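You operate a simulated robot arm through the tools that you are given. There is no shell and no other tool. Be economical: measure what you need, move in short steps, check, and stop when the job is done.

You are at the controls of a simulated robot arm. One attempt, no reset.

TASK
Fill the oil bottle to about its red line through the funnel.
Fine: pour from the yellow oil jug and put it back; the funnel goes back to the tool block; spill nothing, break nothing.

It is judged by the outcome, as a careful person would: the job done as asked, and still so three seconds after it is handed in. It fails if anything else is knocked over, pushed out of place, dropped, spilled or broken.

THE ROBOT
A 6-joint arm with a two-finger parallel gripper, fixed in place. Base frame: the origin is at the foot of the arm, x ahead of it, y to its left, z up; the work surface is at about z = 0.82. Lengths are in m, angles in rad, forces in N, time in s.
With the tool pointing down near the work surface it reaches from about 0.26 to 0.68 m from the base axis. Its first joint turns from -1.152 to 1.152 rad. Payload 2.9 kg.
Tool frame: the origin (TCP) lies between the finger pads and is the grasp point; the fingertips stand 0.03 m ahead of it; z points along the fingers, y is the line along which they close. The gripper opens to 0.11 m. The fingers are 0.02 m wide and 0.01 m thick; the gripper's body (0.048 by 0.112 m) begins 0.055 m behind the TCP.
Orientation is told as [roll, pitch, yaw] about the base's x, y, z axes, in that order, counted from this pose: with the fingers straight down and closing along the base's y, the tool's x points along the base's -x, its y along +y and its z along -z.

THE INTERFACE
- The arm moves only by the tool drive_tool. Its argument "plan" is a list of rows, each a list of 7 numbers: the turn, a rotation vector about the base's x, y, z in units of 90 degrees (1.0 is 90 degrees), then the shift along the base's x, y, z in units of 500 mm (1.0 is 500 mm), then the closure, from 0 (fully open) to 1 (shut). In form: [[wx, wy, wz, dx, dy, dz, jaw], ...]. A call has 1 to 8 rows; each row is the pose to reach, as a shift and turn from the pose commanded when the call began. A call with a number of a shift or a turn outside -1 to 1 is refused whole. Each row takes 0.2 s and may step no farther than 0.05 m and 0.15 rad from the row before; otherwise, or with a gripper value out of range, the whole call is refused. Where a pose cannot be reached the arm comes as near as it can. A force on the tool above 40 N (or 10 N above the force at the start of the call, whichever is more), or a blocked arm, ends the call early, and 0.2 s more pass. Each finger travels about 0.108 m/s and halts on what it meets, pressing with about 21 N; the grip force reading is that of the motor and also rises with nothing between the fingers. The clock runs only during rows and for 0.2 s after the last one: add rows that repeat a pose to give the fingers time. The reply holds the time, the measured pose of the TCP, the force on the tool along the base axes, the opening and the grip force, in the units named above and with some noise.
- Cameras (640 x 400 px; columns grow to the right, rows downward): "scene" is fixed at [0.0562, 0.4168, 1.3939]; the picture's right is [-0.92, -0.40, 0.00], its down [-0.19, 0.44, -0.88] and it looks along [0.35, -0.81, -0.48] (base axes); focal length 337 px, centre (320, 200). "wrist" rides on the gripper at [0.072, 0.017, -0.103] in the tool frame; the picture's right is [-0.23, 0.97, 0.00], its down [-0.76, -0.18, -0.62] and it looks along [-0.61, -0.14, 0.78] (tool axes); focal length 222 px, centre (320, 200). There is no depth. A picture from a camera that has moved, and an enlarged one, comes with that camera's place and axes in the base frame and with its lens.
- get_image(camera): a new picture of that camera. It takes no simulated time.
- inspect(camera, box): a new picture of the part [left, top, right, bottom] of that camera's present view, enlarged. It takes no simulated time.
- job_done(): hands the job in; it is judged then, once.

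Work in short steps. Places have to be worked out from the pictures, the camera data and where the tool is seen: move nearer, look again, correct. Check each grasp and each placing, and mend what went wrong. You have 120 turns and 76 pictures in all, those below and enlarged ones among them. Open the gripper and draw the arm clear of the work before you hand the job in, unless the task says otherwise; then end with one line.

The tools are called after ">>>" as name(argument=value, ...) on one line, values as JSON. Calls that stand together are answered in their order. drive_tool: Moves the arm, as the interface text tells. Its arguments: {"type":"object","properties":{"plan":{"type":"array","items":{"type":"array","items":{"type":"number"}}}},"required":["plan"]} The other tools are called the same way: get_image (camera) takes a picture; inspect (camera, box) takes an enlarged picture of a part of a camera's view; job_done () hands the job in.

At the start:

```text
t: 0.0
position: [0.3832, -0.2572, 1.2396]
tcp_rot: [-0.001, 0.001, -0.001]
ft_force: [-0.3, -0.2, -0.6]
finger_gap: 0.1102
grip_force: 0.0
```

scene: 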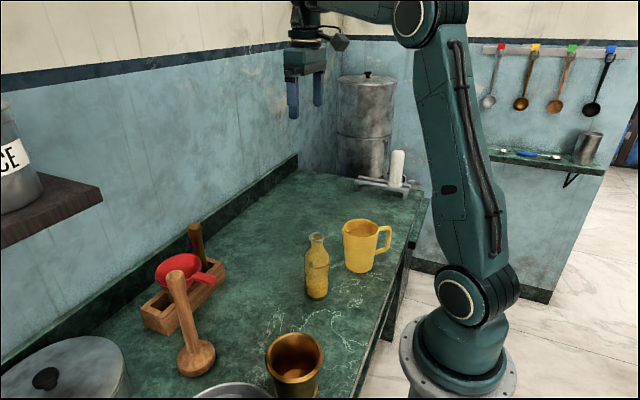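
wrist: 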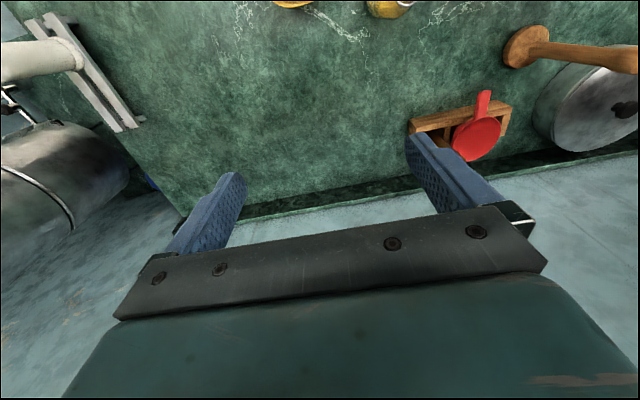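

The scene shows the bottle, yellow jug, and red funnel in a wooden tool block. I'll enlarge these to measure them.

>>> inspect(camera="scene", box=[280, 200, 400, 310])

>>> inspect(camera="scene", box=[120, 210, 260, 390])

```text
3.64 times, centred on (340, 255) of scene
camera zoom: at [0.0562, 0.4168, 1.3939], right [-0.92, -0.4, 0.0], down [-0.19, 0.44, -0.88], along [0.35, -0.81, -0.48], focal length 1225 px, centre (247, 0)
```

zoom: 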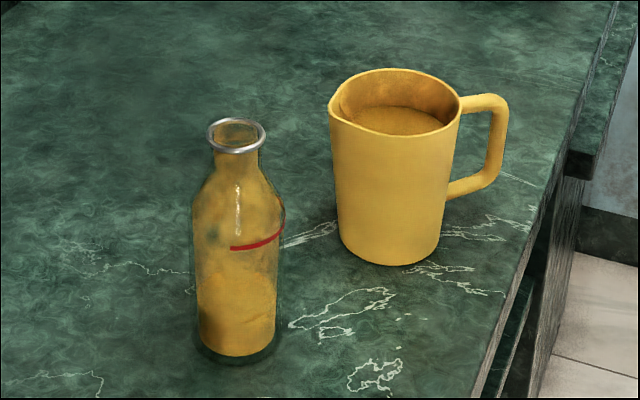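

```text
2.22 times, centred on (190, 300) of scene
camera zoom: at [0.0562, 0.4168, 1.3939], right [-0.92, -0.4, 0.0], down [-0.19, 0.44, -0.88], along [0.35, -0.81, -0.48], focal length 748 px, centre (609, -22)
```

zoom: 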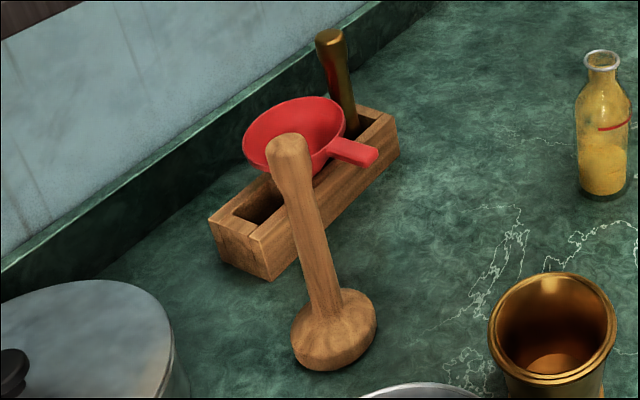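

Estimates from the pictures: bottle ≈ (0.294, -0.117), top z ≈ 0.987. Jug ≈ (0.238, -0.261), rim z ≈ 0.94. Funnel bowl ≈ (0.564, 0.015), rim z ≈ 0.91, with its tab pointing to -x and ending near (0.486, 0.008). I move above the tab while staying high, then look.

>>> drive_tool(plan=[[0, 0, 0, 0.0285, 0.067, -0.025, 0.3], [0, 0, 0, 0.057, 0.1335, -0.05, 0.3], [0, 0, 0, 0.0855, 0.2, -0.075, 0.3], [0, 0, 0, 0.114, 0.267, -0.1, 0.3], [0, 0, 0, 0.1425, 0.334, -0.125, 0.3], [0, 0, 0, 0.171, 0.4, -0.15, 0.3], [0, 0, 0, 0.1995, 0.467, -0.175, 0.3], [0, 0, 0, 0.228, 0.534, -0.2, 0.3]])

>>> get_image(camera="wrist")

>>> get_image(camera="scene")

```text
t: 1.8
position: [0.4958, 0.0093, 1.1401]
tcp_rot: [0.002, 0.001, 0.0]
ft_force: [-0.4, -0.4, 0.2]
finger_gap: 0.0771
grip_force: 0.1
```

```text
71 pictures are left
camera wrist: at [0.4241, 0.0261, 1.2437], right [0.23, 0.97, 0.0], down [0.76, -0.18, 0.62], along [0.61, -0.14, -0.78], focal length 222 px, centre (320, 200)
```

wrist: 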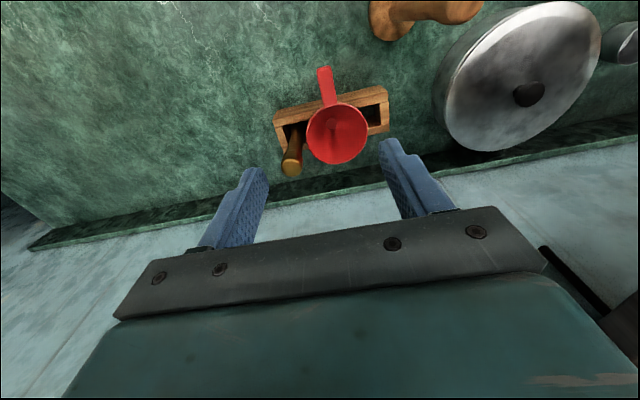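

```text
70 pictures are left
```

scene: 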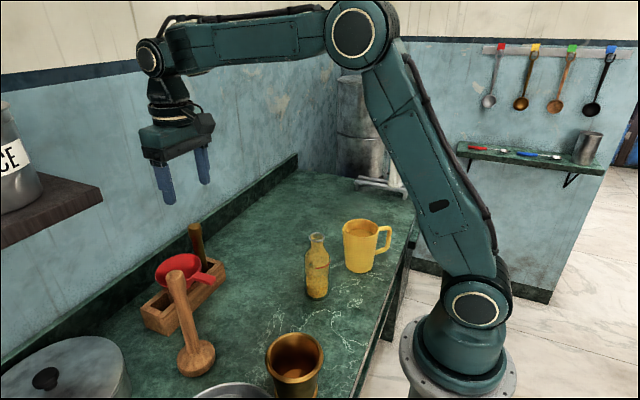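

Both cameras put the tab at y≈0.02, from x≈0.471 to 0.516. I'll enlarge the funnel in both views to get its height and tilt.

>>> inspect(camera="scene", box=[140, 215, 240, 340])

>>> inspect(camera="wrist", box=[260, 50, 400, 180])

```text
3.20 times, centred on (190, 278) of scene
camera zoom: at [0.0562, 0.4168, 1.3939], right [-0.92, -0.4, 0.0], down [-0.19, 0.44, -0.88], along [0.35, -0.81, -0.48], focal length 1078 px, centre (736, -48)
```

zoom: 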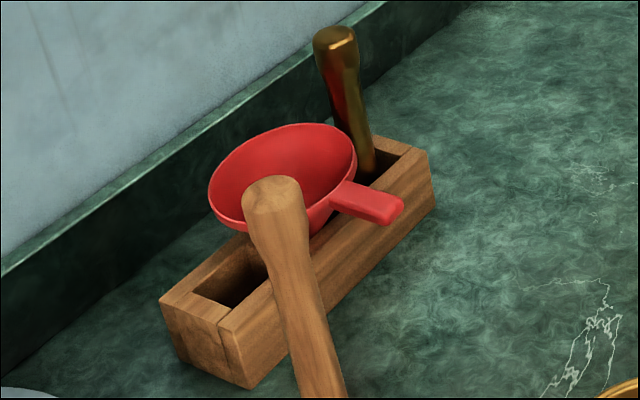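

```text
3.08 times, centred on (330, 115) of wrist
camera zoom: at [0.4241, 0.0261, 1.2437], right [0.23, 0.97, 0.0], down [0.76, -0.18, 0.62], along [0.61, -0.14, -0.78], focal length 684 px, centre (289, 462)
```

zoom: 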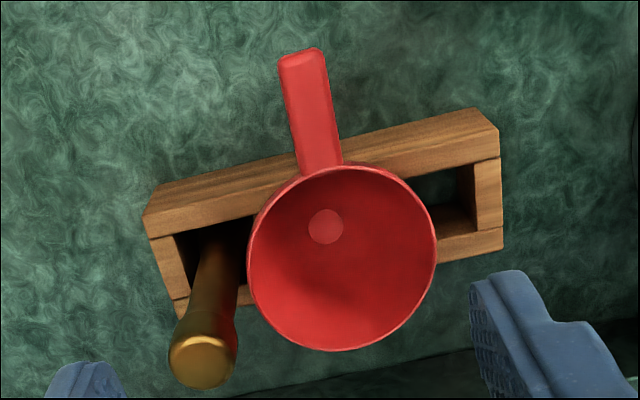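

The funnel is level, with its rim at z≈0.91 and the tab at z≈0.907. I descend over the tab at (0.490, 0.020), leaving the jaws open.

>>> drive_tool(plan=[[0, 0, 0, -0.006, 0.01, -0.08, 0.3], [0, 0, 0, -0.012, 0.021, -0.16, 0.3], [0, 0, 0, -0.012, 0.021, -0.24, 0.3], [0, 0, 0, -0.012, 0.021, -0.32, 0.3], [0, 0, 0, -0.012, 0.021, -0.4, 0.3], [0, 0, 0, -0.012, 0.021, -0.466, 0.3]])

>>> get_image(camera="wrist")

>>> inspect(camera="scene", box=[140, 175, 260, 325])

```text
t: 3.2
position: [0.4919, 0.0186, 0.9071]
tcp_rot: [0.0, -0.001, -0.001]
ft_force: [-0.8, -0.1, -0.6]
finger_gap: 0.0771
grip_force: 0.1
```

```text
67 pictures are left
camera wrist: at [0.4187, 0.0349, 1.0093], right [0.23, 0.97, 0.0], down [0.76, -0.18, 0.62], along [0.61, -0.14, -0.78], focal length 222 px, centre (320, 200)
```

wrist: 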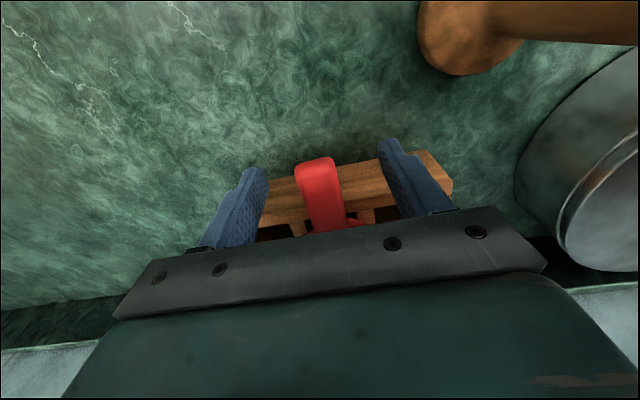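

```text
2.67 times, centred on (200, 250) of scene
camera zoom: at [0.0562, 0.4168, 1.3939], right [-0.92, -0.4, 0.0], down [-0.19, 0.44, -0.88], along [0.35, -0.81, -0.48], focal length 898 px, centre (640, 67)
```

zoom: 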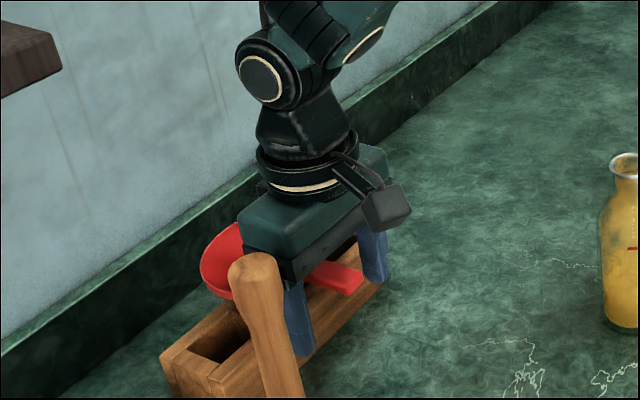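

The tab is centred between the fingers with its tip at x≈0.471. Closing.

>>> drive_tool(plan=[[0, 0, 0, 0, 0, 0, 0.6], [0, 0, 0, 0, 0, 0, 1], [0, 0, 0, 0, 0, 0, 1], [0, 0, 0, 0, 0, 0, 1]])

```text
t: 4.2
position: [0.4915, 0.0187, 0.9064]
tcp_rot: [-0.001, 0.001, -0.001]
ft_force: [0.4, -0.2, -0.1]
finger_gap: 0.0191
grip_force: 21.2
```

The grip is on the tab (gap 19 mm, 21 N). Lifting straight up.

>>> drive_tool(plan=[[0, 0, 0, 0, 0, 0.04, 1], [0, 0, 0, 0, 0, 0.1, 1], [0, 0, 0, 0, 0, 0.17, 1], [0, 0, 0, 0, 0, 0.25, 1], [0, 0, 0, 0, 0, 0.33, 1], [0, 0, 0, 0, 0, 0.38, 1]])

>>> get_image(camera="scene")

>>> inspect(camera="scene", box=[120, 90, 280, 250])

```text
t: 5.6
position: [0.4904, 0.0189, 1.096]
tcp_rot: [0.002, 0.001, 0.0]
ft_force: [-0.5, -0.2, 0.1]
finger_gap: 0.0194
grip_force: 21.0
```

```text
65 pictures are left
```

scene: 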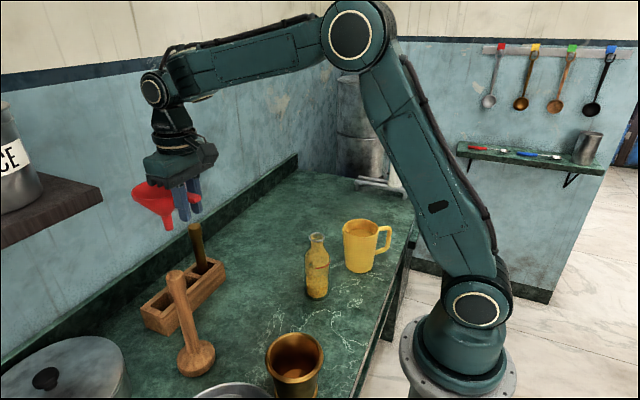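

```text
2.50 times, centred on (200, 170) of scene
camera zoom: at [0.0562, 0.4168, 1.3939], right [-0.92, -0.4, 0.0], down [-0.19, 0.44, -0.88], along [0.35, -0.81, -0.48], focal length 842 px, centre (620, 275)
```

zoom: 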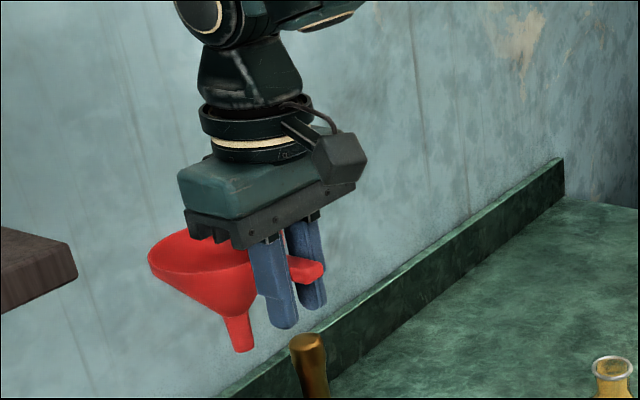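

The funnel is held level and its stem tip is about 0.082 m below the TCP. I raise a little and start turning the yaw toward -90°, so the tab will point +y over the bottle, while moving back.

>>> drive_tool(plan=[[0, 0, 0, 0, 0, 0.06, 1], [0, 0, -0.07, -0.03, -0.01, 0.06, 1], [0, 0, -0.15, -0.07, -0.02, 0.06, 1], [0, 0, -0.23, -0.11, -0.03, 0.06, 1], [0, 0, -0.31, -0.15, -0.04, 0.06, 1], [0, 0, -0.39, -0.19, -0.05, 0.06, 1], [0, 0, -0.47, -0.23, -0.06, 0.06, 1]])

```text
t: 7.2
position: [0.3744, -0.01, 1.1272]
tcp_rot: [0.0, 0.001, -0.741]
ft_force: [0.6, -0.4, -0.3]
finger_gap: 0.0191
grip_force: 21.5
```

It is tracking well. I finish the turn to -90° and go to hover above the bottle.

>>> drive_tool(plan=[[0, 0, -0.08, -0.025, -0.01, 0, 1], [0, 0, -0.16, -0.05, -0.02, 0, 1], [0, 0, -0.24, -0.075, -0.03, 0, 1], [0, 0, -0.32, -0.1, -0.04, 0, 1], [0, 0, -0.4, -0.125, -0.05, 0, 1], [0, 0, -0.47, -0.145, -0.06, 0, 1], [0, 0, -0.53, -0.164, -0.068, 0, 1]])

>>> get_image(camera="scene")

>>> get_image(camera="wrist")

```text
t: 8.8
position: [0.294, -0.0441, 1.1265]
tcp_rot: [0.001, -0.002, -1.574]
ft_force: [0.1, -0.5, -0.4]
finger_gap: 0.0189
grip_force: 20.9
```

```text
63 pictures are left
```

scene: 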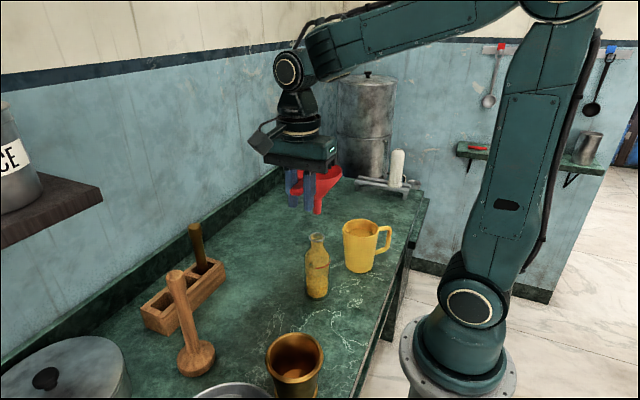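

```text
62 pictures are left
camera wrist: at [0.3113, 0.0285, 1.2304], right [0.97, -0.23, 0.0], down [-0.18, -0.76, 0.62], along [-0.14, -0.61, -0.78], focal length 222 px, centre (320, 200)
```

wrist: 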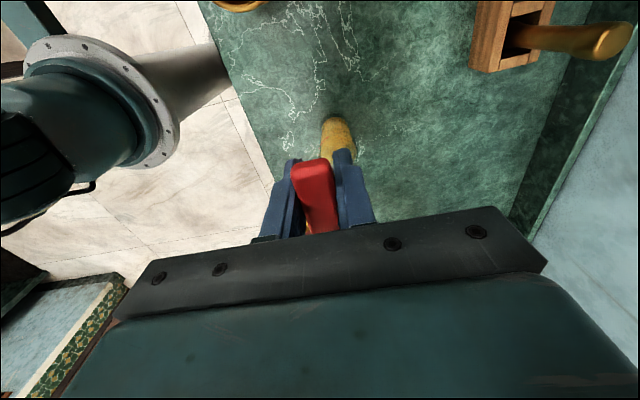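

The funnel is near the bottle. I enlarge the scene to compare the stem with the neck.

>>> inspect(camera="scene", box=[275, 165, 371, 305])

>>> inspect(camera="scene", box=[296, 225, 340, 253])

>>> inspect(camera="wrist", box=[280, 100, 380, 180])

```text
2.86 times, centred on (323, 235) of scene
camera zoom: at [0.0562, 0.4168, 1.3939], right [-0.92, -0.4, 0.0], down [-0.19, 0.44, -0.88], along [0.35, -0.81, -0.48], focal length 962 px, centre (311, 100)
```

zoom: 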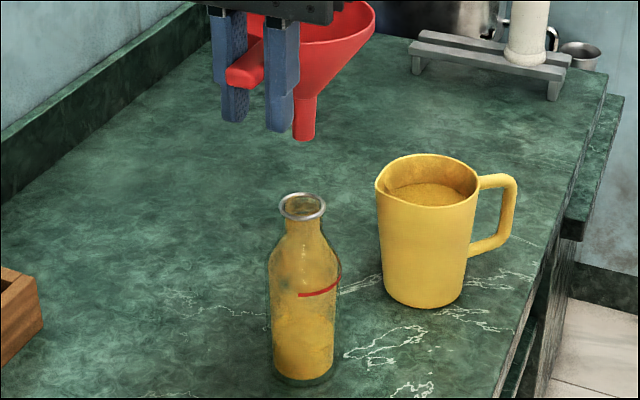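

```text
14.29 times, centred on (318, 239) of scene
camera zoom: at [0.0562, 0.4168, 1.3939], right [-0.92, -0.4, 0.0], down [-0.19, 0.44, -0.88], along [0.35, -0.81, -0.48], focal length 4811 px, centre (349, -357)
```

zoom: 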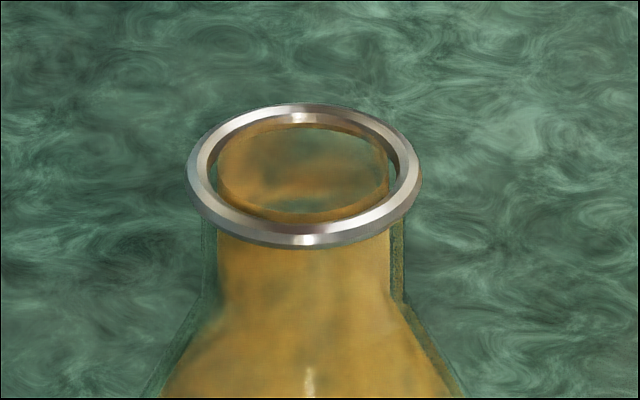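

```text
5.00 times, centred on (330, 140) of wrist
camera zoom: at [0.3113, 0.0285, 1.2304], right [0.97, -0.23, 0.0], down [-0.18, -0.76, 0.62], along [-0.14, -0.61, -0.78], focal length 1111 px, centre (270, 500)
```

zoom: 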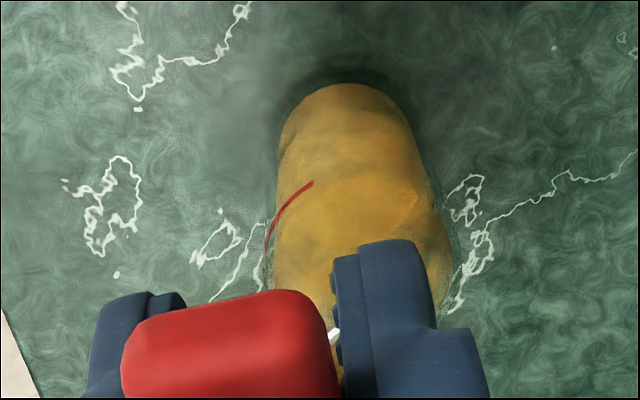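

Combining both cameras, the neck is at ≈(0.297, -0.122) with its top at z≈0.984. The stem is at ≈(0.291, -0.115). I shift by (+0.005, -0.008) and lower until the tip is just above the lip.

>>> drive_tool(plan=[[0, 0, 0, 0.005, -0.008, -0.03, 1], [0, 0, 0, 0.01, -0.016, -0.06, 1], [0, 0, 0, 0.01, -0.016, -0.085, 1]])

>>> inspect(camera="scene", box=[275, 175, 371, 255])

>>> get_image(camera="wrist")

```text
t: 9.6
position: [0.2986, -0.0534, 1.083]
tcp_rot: [0.002, 0.001, -1.571]
ft_force: [0.4, 0.5, -0.6]
finger_gap: 0.0192
grip_force: 20.9
```

```text
5.00 times, centred on (323, 215) of scene
camera zoom: at [0.0562, 0.4168, 1.3939], right [-0.92, -0.4, 0.0], down [-0.19, 0.44, -0.88], along [0.35, -0.81, -0.48], focal length 1684 px, centre (305, 125)
```

zoom: 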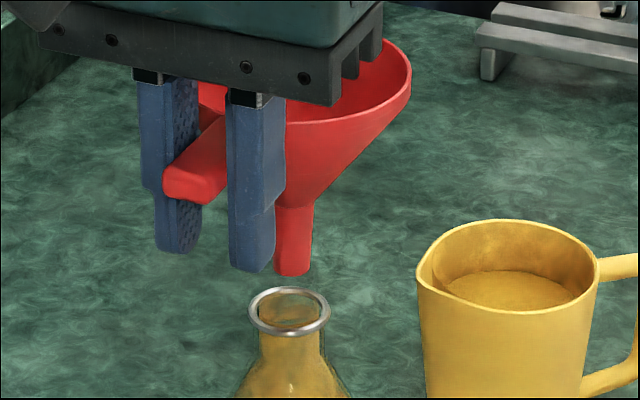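

```text
57 pictures are left
camera wrist: at [0.315, 0.0195, 1.1865], right [0.97, -0.23, 0.0], down [-0.18, -0.76, 0.62], along [-0.14, -0.61, -0.78], focal length 222 px, centre (320, 200)
```

wrist: 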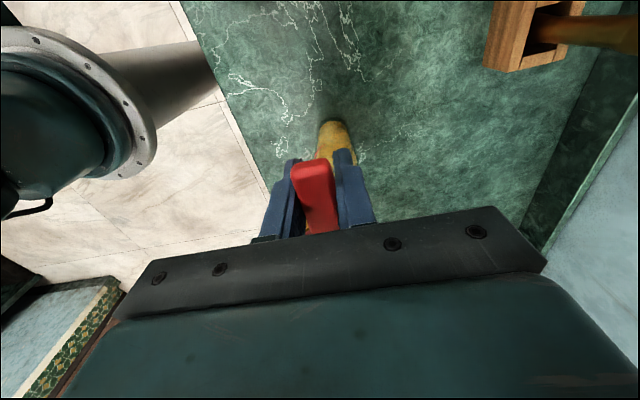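

Laterally they agree within 1 mm. I lower a little more to check the depth at the lip.

>>> drive_tool(plan=[[0, 0, 0, -0.001, 0.002, -0.014, 1], [0, 0, 0, -0.001, 0.002, -0.028, 1]])

>>> inspect(camera="scene", box=[296, 213, 340, 253])

```text
t: 10.2
position: [0.297, -0.0521, 1.0692]
tcp_rot: [-0.001, 0.0, -1.572]
ft_force: [-0.1, -0.3, 0.0]
finger_gap: 0.019
grip_force: 20.9
```

```text
10.00 times, centred on (318, 233) of scene
camera zoom: at [0.0562, 0.4168, 1.3939], right [-0.92, -0.4, 0.0], down [-0.19, 0.44, -0.88], along [0.35, -0.81, -0.48], focal length 3368 px, centre (340, -130)
```

zoom: 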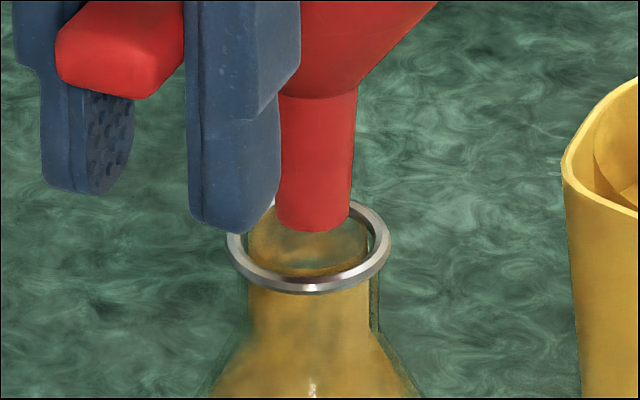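

The stem is lined up with the mouth (within about 2 mm). Lowering 12 mm more and checking the force.

>>> drive_tool(plan=[[0, 0, 0, 0.001, 0.001, -0.012, 1], [0, 0, 0, 0.001, 0.001, -0.024, 1]])

>>> inspect(camera="scene", box=[296, 213, 340, 253])

```text
t: 10.8
position: [0.2996, -0.051, 1.0571]
tcp_rot: [0.002, 0.001, -1.571]
ft_force: [0.0, 0.0, -1.0]
finger_gap: 0.019
grip_force: 21.6
```

```text
10.00 times, centred on (318, 233) of scene
camera zoom: at [0.0562, 0.4168, 1.3939], right [-0.92, -0.4, 0.0], down [-0.19, 0.44, -0.88], along [0.35, -0.81, -0.48], focal length 3368 px, centre (340, -130)
```

zoom: 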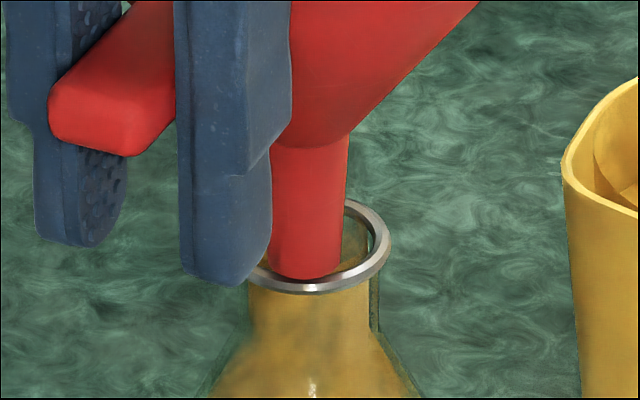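

The ring's front edge now occludes the stem end, so it is entering. I lower further in small steps.

>>> drive_tool(plan=[[0, 0, 0, -0.002, 0.0, -0.012, 1], [0, 0, 0, -0.002, 0.0, -0.024, 1]])

>>> inspect(camera="scene", box=[285, 205, 351, 265])

```text
t: 11.4
position: [0.2984, -0.0507, 1.0465]
tcp_rot: [0.004, -0.002, -1.572]
ft_force: [-0.2, 2.4, 10.9]
finger_gap: 0.0198
grip_force: 20.9
```

```text
6.67 times, centred on (318, 235) of scene
camera zoom: at [0.0561, 0.4169, 1.3939], right [-0.92, -0.4, 0.0], down [-0.19, 0.44, -0.88], along [0.35, -0.81, -0.48], focal length 2245 px, centre (333, -33)
```

zoom: 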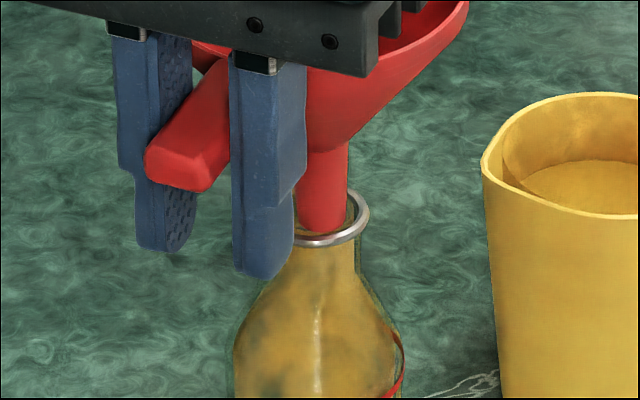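

There is an 11 N contact, so the stem is pressing on the lip. I back up and re-check the alignment.

>>> drive_tool(plan=[[0, 0, 0, 0, 0, 0.012, 1], [0, 0, 0, 0, 0, 0.03, 1], [0, 0, 0, 0, 0, 0.03, 1]])

>>> inspect(camera="scene", box=[285, 205, 351, 265])

>>> get_image(camera="scene")

```text
t: 12.2
position: [0.2981, -0.0506, 1.0606]
tcp_rot: [-0.002, 0.002, -1.569]
ft_force: [0.1, 0.3, -0.1]
finger_gap: 0.0196
grip_force: 20.8
```

```text
6.67 times, centred on (318, 235) of scene
camera zoom: at [0.0562, 0.4168, 1.3939], right [-0.92, -0.4, 0.0], down [-0.19, 0.44, -0.88], along [0.35, -0.81, -0.48], focal length 2245 px, centre (333, -33)
```

zoom: 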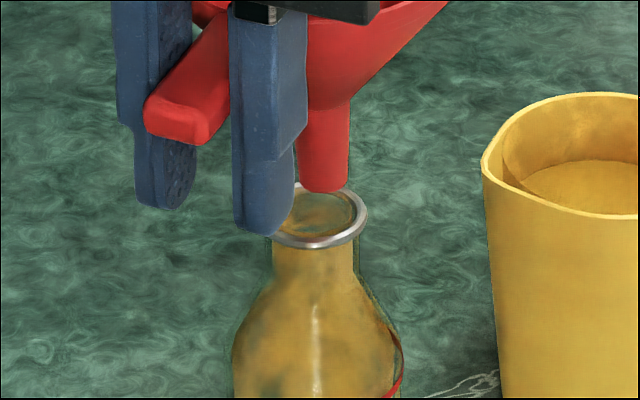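

```text
52 pictures are left
```

scene: 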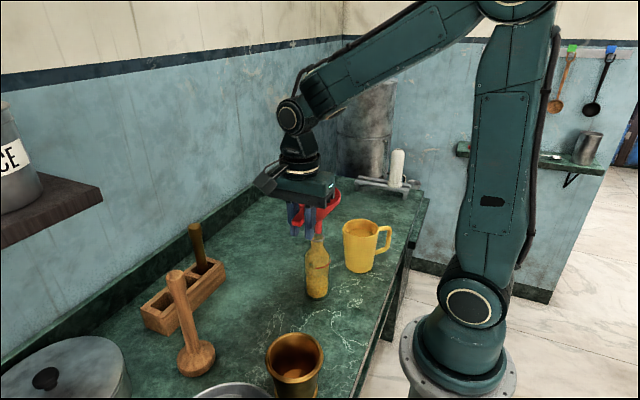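

The tip was landing on the camera-side rim: it was about 13 mm short in depth, and the push pitched the funnel about 0.13 rad in the grip. I lift, tilt the tool +0.13 rad about x to level the funnel, and shift along the viewing ray by (+0.006, -0.014).

>>> drive_tool(plan=[[0.02, 0, 0, 0, 0, 0.02, 1], [0.05, 0, 0, 0.006, -0.014, 0.03, 1], [0.083, 0, 0, 0.012, -0.028, 0.03, 1], [0.083, 0, 0, 0.012, -0.028, 0.03, 1]])

>>> inspect(camera="scene", box=[285, 185, 365, 255])

```text
t: 13.2
position: [0.3036, -0.0631, 1.0749]
tcp_rot: [0.001, 0.132, -1.569]
ft_force: [1.2, 0.2, -0.5]
finger_gap: 0.0192
grip_force: 20.9
```

```text
5.71 times, centred on (325, 220) of scene
camera zoom: at [0.0562, 0.4168, 1.3939], right [-0.92, -0.4, 0.0], down [-0.19, 0.44, -0.88], along [0.35, -0.81, -0.48], focal length 1924 px, centre (291, 86)
```

zoom: 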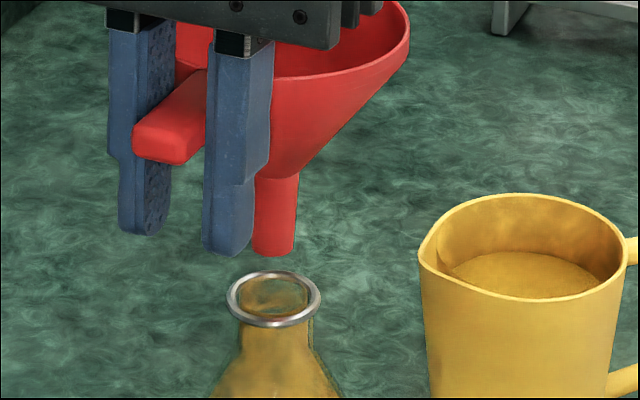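

The funnel is level again and lined up laterally. I lower 16 mm and look closely at the tip against the ring.

>>> drive_tool(plan=[[0, 0, 0, 0, 0, -0.016, 1], [0, 0, 0, 0, 0, -0.032, 1], [0, 0, 0, 0, 0, -0.032, 1]])

>>> inspect(camera="scene", box=[296, 213, 340, 253])

```text
t: 14.0
position: [0.3055, -0.0636, 1.0585]
tcp_rot: [0.0, 0.13, -1.573]
ft_force: [-1.1, 0.0, -1.5]
finger_gap: 0.0195
grip_force: 21.3
```

```text
10.00 times, centred on (318, 233) of scene
camera zoom: at [0.0562, 0.4168, 1.3939], right [-0.92, -0.4, 0.0], down [-0.19, 0.44, -0.88], along [0.35, -0.81, -0.48], focal length 3368 px, centre (340, -130)
```

zoom: 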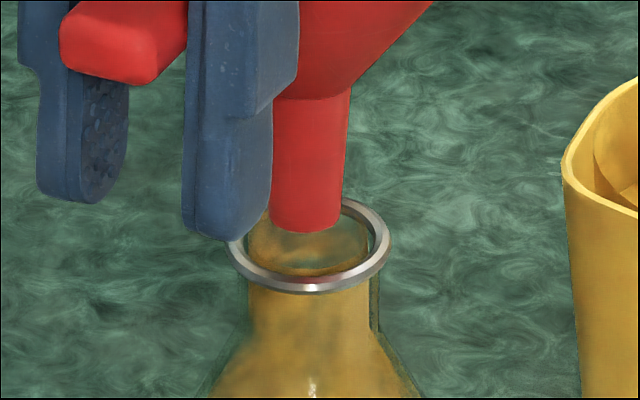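

The tip is just above the mouth and the bottle is unmoved. I lower another 6 mm with a small +y nudge.

>>> drive_tool(plan=[[0, 0, 0, -0.002, 0.004, -0.006, 1], [0, 0, 0, -0.002, 0.004, -0.012, 1]])

>>> inspect(camera="scene", box=[296, 213, 340, 253])

```text
t: 14.6
position: [0.3022, -0.0621, 1.0533]
tcp_rot: [0.0, 0.13, -1.57]
ft_force: [0.6, 0.4, -0.6]
finger_gap: 0.0196
grip_force: 21.1
```

```text
10.00 times, centred on (318, 233) of scene
camera zoom: at [0.0562, 0.4168, 1.3939], right [-0.92, -0.4, 0.0], down [-0.19, 0.44, -0.88], along [0.35, -0.81, -0.48], focal length 3368 px, centre (340, -130)
```

zoom: 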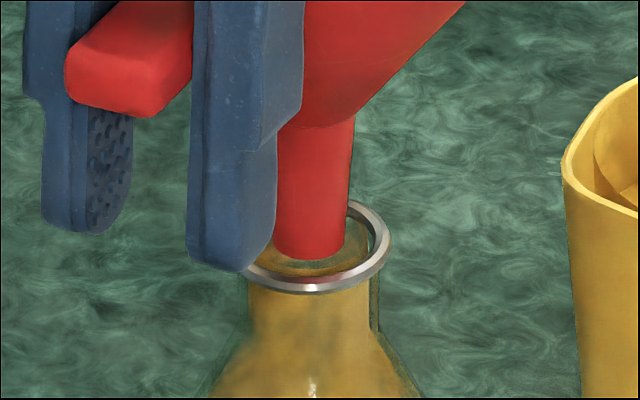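

The tip centre now coincides with the mouth centre and there is no force. Continuing straight down 8 mm.

>>> drive_tool(plan=[[0, 0, 0, 0, 0, -0.008, 1], [0, 0, 0, 0, 0, -0.016, 1]])

>>> inspect(camera="scene", box=[296, 213, 340, 253])

```text
t: 15.2
position: [0.3022, -0.0618, 1.0454]
tcp_rot: [0.001, 0.13, -1.57]
ft_force: [-0.6, 0.2, -0.7]
finger_gap: 0.0196
grip_force: 21.0
```

```text
10.00 times, centred on (318, 233) of scene
camera zoom: at [0.0562, 0.4168, 1.3939], right [-0.92, -0.4, 0.0], down [-0.19, 0.44, -0.88], along [0.35, -0.81, -0.48], focal length 3368 px, centre (340, -130)
```

zoom: 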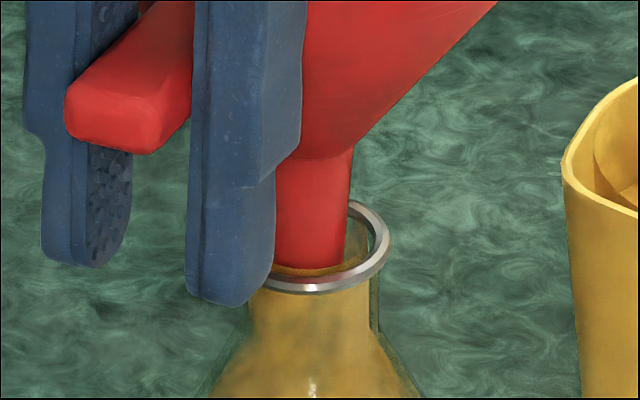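

The stem's lower edge is now hidden behind the near wall, so it is inside. I continue down, watching the force.

>>> drive_tool(plan=[[0, 0, 0, 0, 0, -0.01, 1], [0, 0, 0, 0, 0, -0.02, 1], [0, 0, 0, 0, 0, -0.028, 1]])

>>> inspect(camera="scene", box=[285, 195, 361, 265])

```text
t: 16.0
position: [0.3035, -0.0628, 1.0319]
tcp_rot: [0.001, 0.128, -1.572]
ft_force: [0.0, -0.1, 0.3]
finger_gap: 0.0193
grip_force: 21.3
```

```text
5.71 times, centred on (323, 230) of scene
camera zoom: at [0.0562, 0.4168, 1.3939], right [-0.92, -0.4, 0.0], down [-0.19, 0.44, -0.88], along [0.35, -0.81, -0.48], focal length 1924 px, centre (303, 29)
```

zoom: 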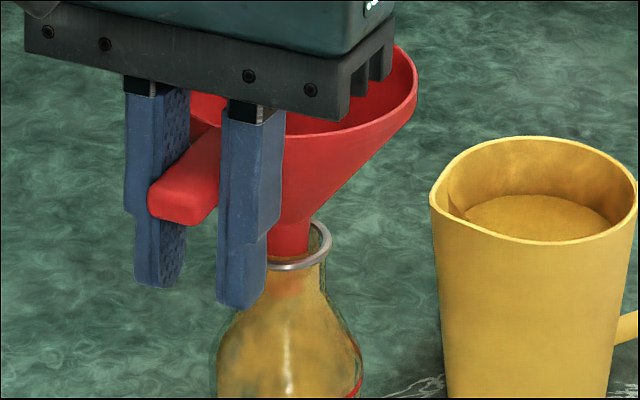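

It is well inserted with about 10 mm left. I lower in small steps until the cone seats.

>>> drive_tool(plan=[[0, 0, 0, 0, 0, -0.007, 1], [0, 0, 0, 0, 0, -0.014, 1]])

>>> inspect(camera="scene", box=[285, 195, 361, 265])

```text
t: 16.6
position: [0.3029, -0.0624, 1.0246]
tcp_rot: [0.0, 0.13, -1.569]
ft_force: [0.1, -0.3, -0.6]
finger_gap: 0.0196
grip_force: 20.6
```

```text
5.71 times, centred on (323, 230) of scene
camera zoom: at [0.0562, 0.4168, 1.3939], right [-0.92, -0.4, 0.0], down [-0.19, 0.44, -0.88], along [0.35, -0.81, -0.48], focal length 1924 px, centre (303, 29)
```

zoom: 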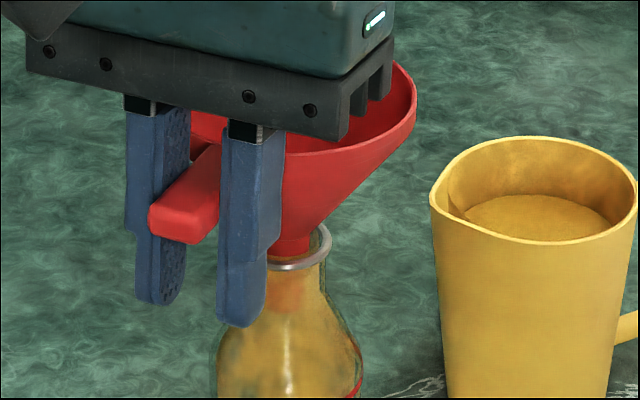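

Still free, and the cone is close to the lip. A few more millimetres.

>>> drive_tool(plan=[[0, 0, 0, 0, 0, -0.004, 1], [0, 0, 0, 0, 0, -0.008, 1]])

>>> inspect(camera="scene", box=[285, 195, 361, 265])

```text
t: 17.2
position: [0.3035, -0.0629, 1.0209]
tcp_rot: [0.001, 0.131, -1.571]
ft_force: [-0.3, 0.4, -0.8]
finger_gap: 0.0191
grip_force: 21.0
```

```text
5.71 times, centred on (323, 230) of scene
camera zoom: at [0.0562, 0.4168, 1.3939], right [-0.92, -0.4, 0.0], down [-0.19, 0.44, -0.88], along [0.35, -0.81, -0.48], focal length 1924 px, centre (303, 29)
```

zoom: 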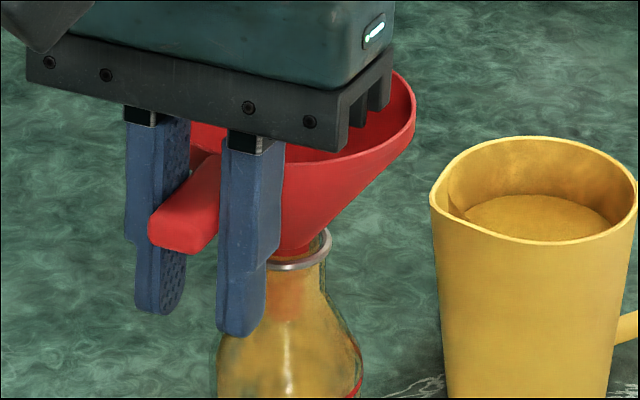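

Still no force. Another 3–4 mm.

>>> drive_tool(plan=[[0, 0, 0, 0, 0, -0.003, 1], [0, 0, 0, 0, 0, -0.006, 1]])

```text
t: 17.8
position: [0.3034, -0.0617, 1.0185]
tcp_rot: [0.003, 0.13, -1.571]
ft_force: [-0.7, 2.5, 11.4]
finger_gap: 0.0192
grip_force: 21.7
```

Seated (11 N). I relieve by 1.5 mm, then open the jaws.

>>> drive_tool(plan=[[0, 0, 0, 0, 0, 0.003, 1], [0, 0, 0, 0, 0, 0.003, 0.78], [0, 0, 0, 0, 0, 0.003, 0.65], [0, 0, 0, 0, 0, 0.003, 0.5]])

>>> inspect(camera="scene", box=[275, 185, 375, 305])

```text
t: 18.8
position: [0.3021, -0.0635, 1.019]
tcp_rot: [0.0, 0.129, -1.571]
ft_force: [-0.7, 0.2, 0.7]
finger_gap: 0.0551
grip_force: 0.0
```

```text
3.33 times, centred on (325, 245) of scene
camera zoom: at [0.0562, 0.4168, 1.3939], right [-0.92, -0.4, 0.0], down [-0.19, 0.44, -0.88], along [0.35, -0.81, -0.48], focal length 1122 px, centre (303, 50)
```

zoom: 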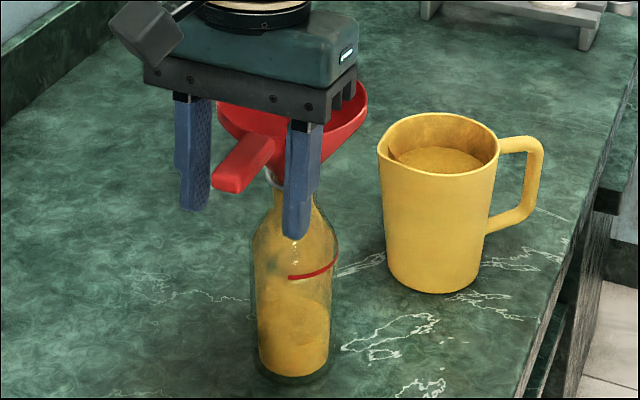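

The funnel rests on the bottle and the fingers are clear. I withdraw straight up and take out the tilt.

>>> drive_tool(plan=[[0, 0, 0, 0, 0, 0.05, 0.5], [0, 0, 0, 0, 0, 0.12, 0.5], [-0.03, 0, 0, 0, 0, 0.2, 0.4], [-0.083, 0, 0, 0, 0, 0.28, 0.2], [-0.083, 0, 0.08, -0.02, -0.05, 0.3, 0], [-0.083, 0, 0.17, -0.04, -0.1, 0.3, 0]])

>>> get_image(camera="scene")

>>> inspect(camera="scene", box=[275, 185, 405, 305])

```text
t: 20.2
position: [0.2827, -0.1116, 1.1691]
tcp_rot: [-0.019, 0.001, -1.304]
ft_force: [-0.2, 0.2, -0.3]
finger_gap: 0.1096
grip_force: 0.1
```

```text
43 pictures are left
```

scene: 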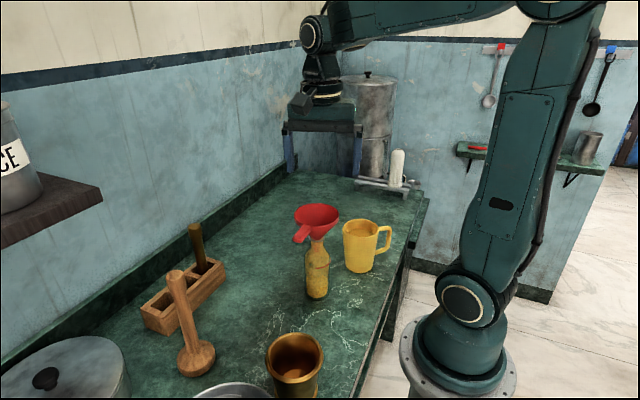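

```text
3.33 times, centred on (340, 245) of scene
camera zoom: at [0.0562, 0.4168, 1.3939], right [-0.92, -0.4, 0.0], down [-0.19, 0.44, -0.88], along [0.35, -0.81, -0.48], focal length 1122 px, centre (253, 50)
```

zoom: 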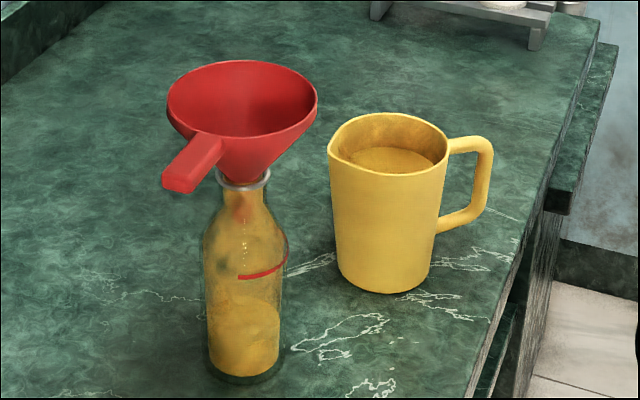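

The funnel sits well with its rim at ≈(0.297, -0.1225, 1.038). The oil level in the bottle looks about 2 cm below the red line, so only around 40–50 ml is needed. The jug's spout points about 38° from +x. I'll remove the small residual roll, then go above the jug while yawing toward +0.66 rad.

>>> drive_tool(plan=[[0.003, -0.0117, 0, -0.005, -0.03, 0.02, 0]])

>>> drive_tool(plan=[[0, 0, 0.09, -0.01, -0.04, 0, 0], [0, 0, 0.18, -0.02, -0.08, 0, 0], [0, 0, 0.27, -0.03, -0.12, 0, 0], [0, 0, 0.36, -0.04, -0.16, 0, 0], [0, 0, 0.45, -0.05, -0.2, 0, 0], [0, 0, 0.54, -0.06, -0.23, 0, 0], [0, 0, 0.63, -0.07, -0.25, 0, 0], [0, 0, 0.72, -0.083, -0.266, 0, 0]])

>>> drive_tool(plan=[[0, 0, 0.09, 0, 0, 0, 0], [0, 0, 0.18, 0, 0, 0, 0], [0, 0, 0.27, 0, 0, 0, 0], [0, 0, 0.36, 0, 0, 0, 0], [0, 0, 0.45, 0, 0, 0, 0], [0, 0, 0.53, 0, 0, 0, 0]])

>>> get_image(camera="wrist")

>>> get_image(camera="scene")

```text
t: 20.6
position: [0.2798, -0.1253, 1.1796]
tcp_rot: [0.002, 0.002, -1.306]
ft_force: [-0.1, 0.2, -0.3]
finger_gap: 0.11
grip_force: 0.2
```

```text
t: 22.4
position: [0.2369, -0.2595, 1.1786]
tcp_rot: [0.002, 0.0, -0.172]
ft_force: [0.3, -0.5, -0.1]
finger_gap: 0.1101
grip_force: 0.2
```

```text
t: 23.8
position: [0.239, -0.2612, 1.1794]
tcp_rot: [0.001, 0.002, 0.663]
ft_force: [0.8, 0.0, 1.0]
finger_gap: 0.1102
grip_force: 0.0
```

```text
41 pictures are left
camera wrist: at [0.1718, -0.2923, 1.2832], right [-0.42, 0.91, 0.0], down [0.71, 0.33, 0.62], along [0.56, 0.26, -0.78], focal length 222 px, centre (320, 200)
```

wrist: 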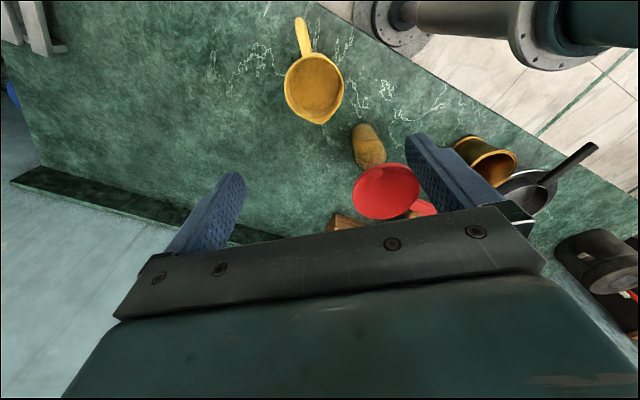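

```text
40 pictures are left
```

scene: 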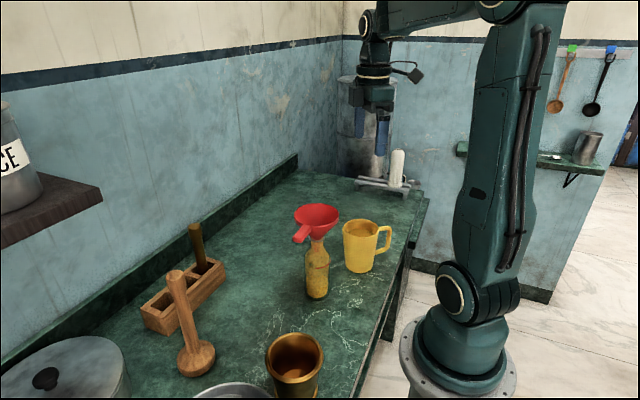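

I enlarge the wrist view of the jug to refine its centre and spout direction.

>>> inspect(camera="wrist", box=[260, 10, 380, 135])

```text
3.20 times, centred on (320, 72) of wrist
camera zoom: at [0.1718, -0.2923, 1.2832], right [-0.42, 0.91, 0.0], down [0.71, 0.33, 0.62], along [0.56, 0.26, -0.78], focal length 711 px, centre (320, 608)
```

zoom: 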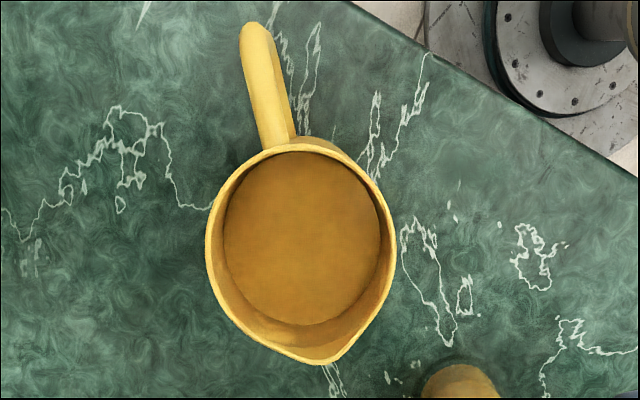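

Both views put the jug's axis near (0.240, -0.268), the rim at z≈0.93–0.94, and the spout axis at ≈39°. I descend to just above the rim and re-check against the fingers.

>>> drive_tool(plan=[[0, 0, 0.005, 0, -0.006, -0.08, 0], [0, 0, 0.01, 0.002, -0.012, -0.17, 0], [0, 0, 0.01, 0.002, -0.012, -0.26, 0], [0, 0, 0.01, 0.002, -0.012, -0.35, 0], [0, 0, 0.01, 0.002, -0.012, -0.37, 0]])

>>> get_image(camera="wrist")

>>> inspect(camera="scene", box=[290, 150, 430, 290])

```text
t: 25.0
position: [0.2402, -0.2687, 0.9916]
tcp_rot: [0.002, 0.0, 0.673]
ft_force: [0.5, -0.5, -0.5]
finger_gap: 0.11
grip_force: 0.0
```

```text
38 pictures are left
camera wrist: at [0.1735, -0.3005, 1.0968], right [-0.43, 0.9, 0.0], down [0.71, 0.34, 0.62], along [0.56, 0.27, -0.78], focal length 222 px, centre (320, 200)
```

wrist: 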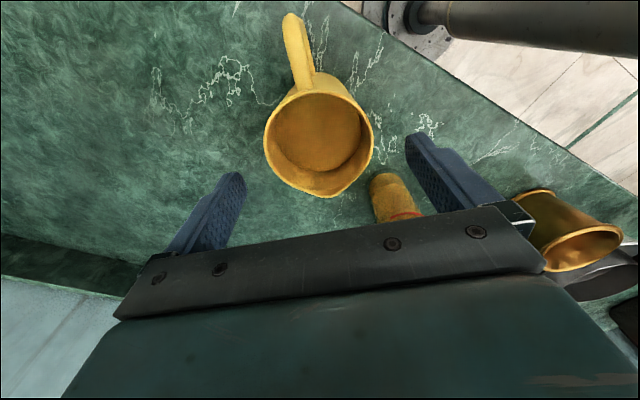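

```text
2.86 times, centred on (360, 220) of scene
camera zoom: at [0.0562, 0.4168, 1.3939], right [-0.92, -0.4, 0.0], down [-0.19, 0.44, -0.88], along [0.35, -0.81, -0.48], focal length 962 px, centre (206, 143)
```

zoom: 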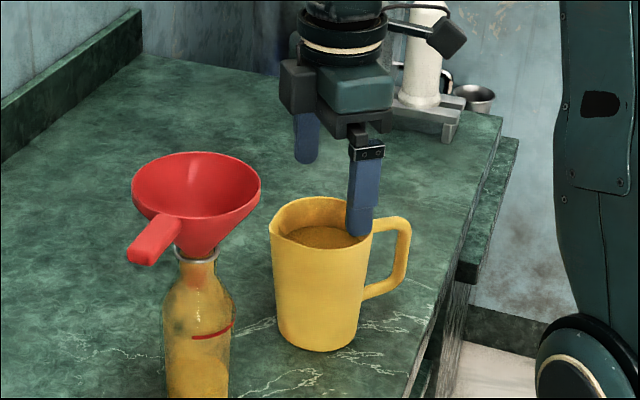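

Up close the jug axis is ≈(0.232, -0.273), and the yaw matches the spout line. I shift and descend so the pads sit about 3 cm below the rim.

>>> drive_tool(plan=[[0, 0, 0, -0.014, -0.009, 0, 0], [0, 0, 0, -0.014, -0.009, -0.05, 0], [0, 0, 0, -0.014, -0.009, -0.1, 0], [0, 0, 0, -0.014, -0.009, -0.14, 0], [0, 0, 0, -0.014, -0.009, -0.178, 0]])

>>> get_image(camera="wrist")

>>> inspect(camera="scene", box=[290, 170, 430, 290])

```text
t: 26.2
position: [0.2338, -0.2701, 0.9054]
tcp_rot: [0.002, 0.0, 0.673]
ft_force: [0.1, -0.5, -0.4]
finger_gap: 0.1098
grip_force: 0.0
```

```text
36 pictures are left
camera wrist: at [0.1666, -0.3032, 1.0086], right [-0.43, 0.9, 0.0], down [0.71, 0.34, 0.62], along [0.56, 0.27, -0.78], focal length 222 px, centre (320, 200)
```

wrist: 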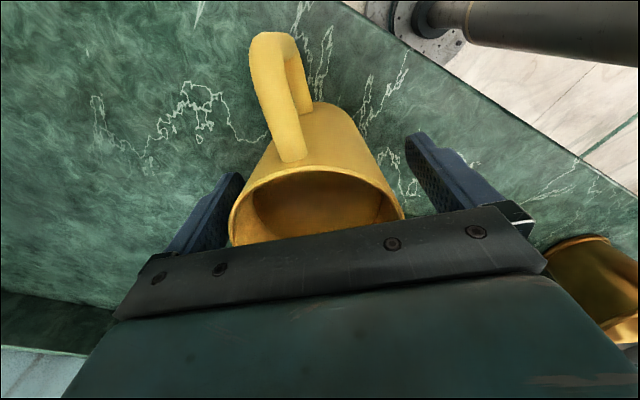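

```text
3.33 times, centred on (360, 230) of scene
camera zoom: at [0.0562, 0.4168, 1.3939], right [-0.92, -0.4, 0.0], down [-0.19, 0.44, -0.88], along [0.35, -0.81, -0.48], focal length 1122 px, centre (187, 100)
```

zoom: 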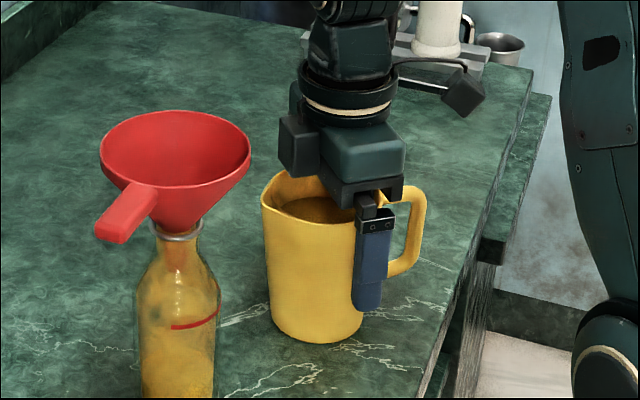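

The jug sits about 4 mm toward the tool's -y side. I centre on it, then close gently.

>>> drive_tool(plan=[[0, 0, 0, 0.005, -0.0064, 0, 0], [0, 0, 0, 0.005, -0.0064, 0, 0.15], [0, 0, 0, 0.005, -0.0064, 0, 0.25], [0, 0, 0, 0.005, -0.0064, 0, 0.35], [0, 0, 0, 0.005, -0.0064, 0, 0.6], [0, 0, 0, 0.005, -0.0064, 0, 1], [0, 0, 0, 0.005, -0.0064, 0, 1]])

>>> inspect(camera="scene", box=[290, 170, 430, 290])

```text
t: 27.8
position: [0.2348, -0.2749, 0.9048]
tcp_rot: [0.002, -0.001, 0.672]
ft_force: [-1.3, 0.9, -1.0]
finger_gap: 0.0852
grip_force: 21.7
```

```text
3.33 times, centred on (360, 230) of scene
camera zoom: at [0.0562, 0.4168, 1.3939], right [-0.92, -0.4, 0.0], down [-0.19, 0.44, -0.88], along [0.35, -0.81, -0.48], focal length 1122 px, centre (187, 100)
```

zoom: 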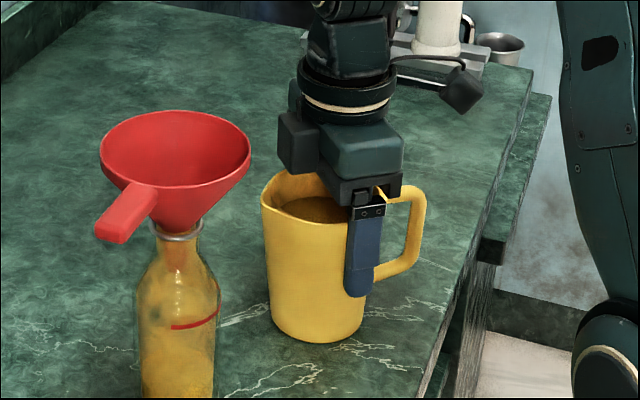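

The jug is gripped firmly (gap 85 mm, 21.7 N) and has not moved. The put-back pose is TCP ≈ (0.2348, -0.2740, 0.905), yaw 0.672. I lift it smoothly.

>>> drive_tool(plan=[[0, 0, 0, 0, 0, 0.015, 1], [0, 0, 0, 0, 0, 0.05, 1], [0, 0, 0, 0, 0, 0.1, 1], [0, 0, 0, 0, 0, 0.16, 1], [0, 0, 0, 0, 0, 0.22, 1], [0, 0, 0, 0, 0, 0.28, 1], [0, 0, 0, 0, 0, 0.32, 1], [0, 0, 0, 0, 0, 0.34, 1]])

>>> get_image(camera="scene")

```text
t: 29.6
position: [0.2356, -0.274, 1.0767]
tcp_rot: [0.003, -0.001, 0.673]
ft_force: [0.1, 0.1, -3.9]
finger_gap: 0.0851
grip_force: 20.8
```

```text
33 pictures are left
```

scene: 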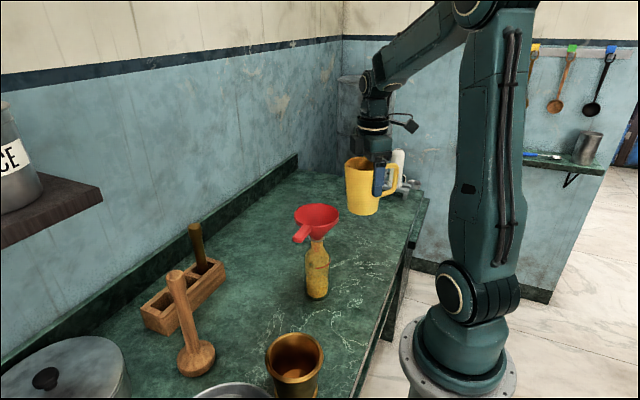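

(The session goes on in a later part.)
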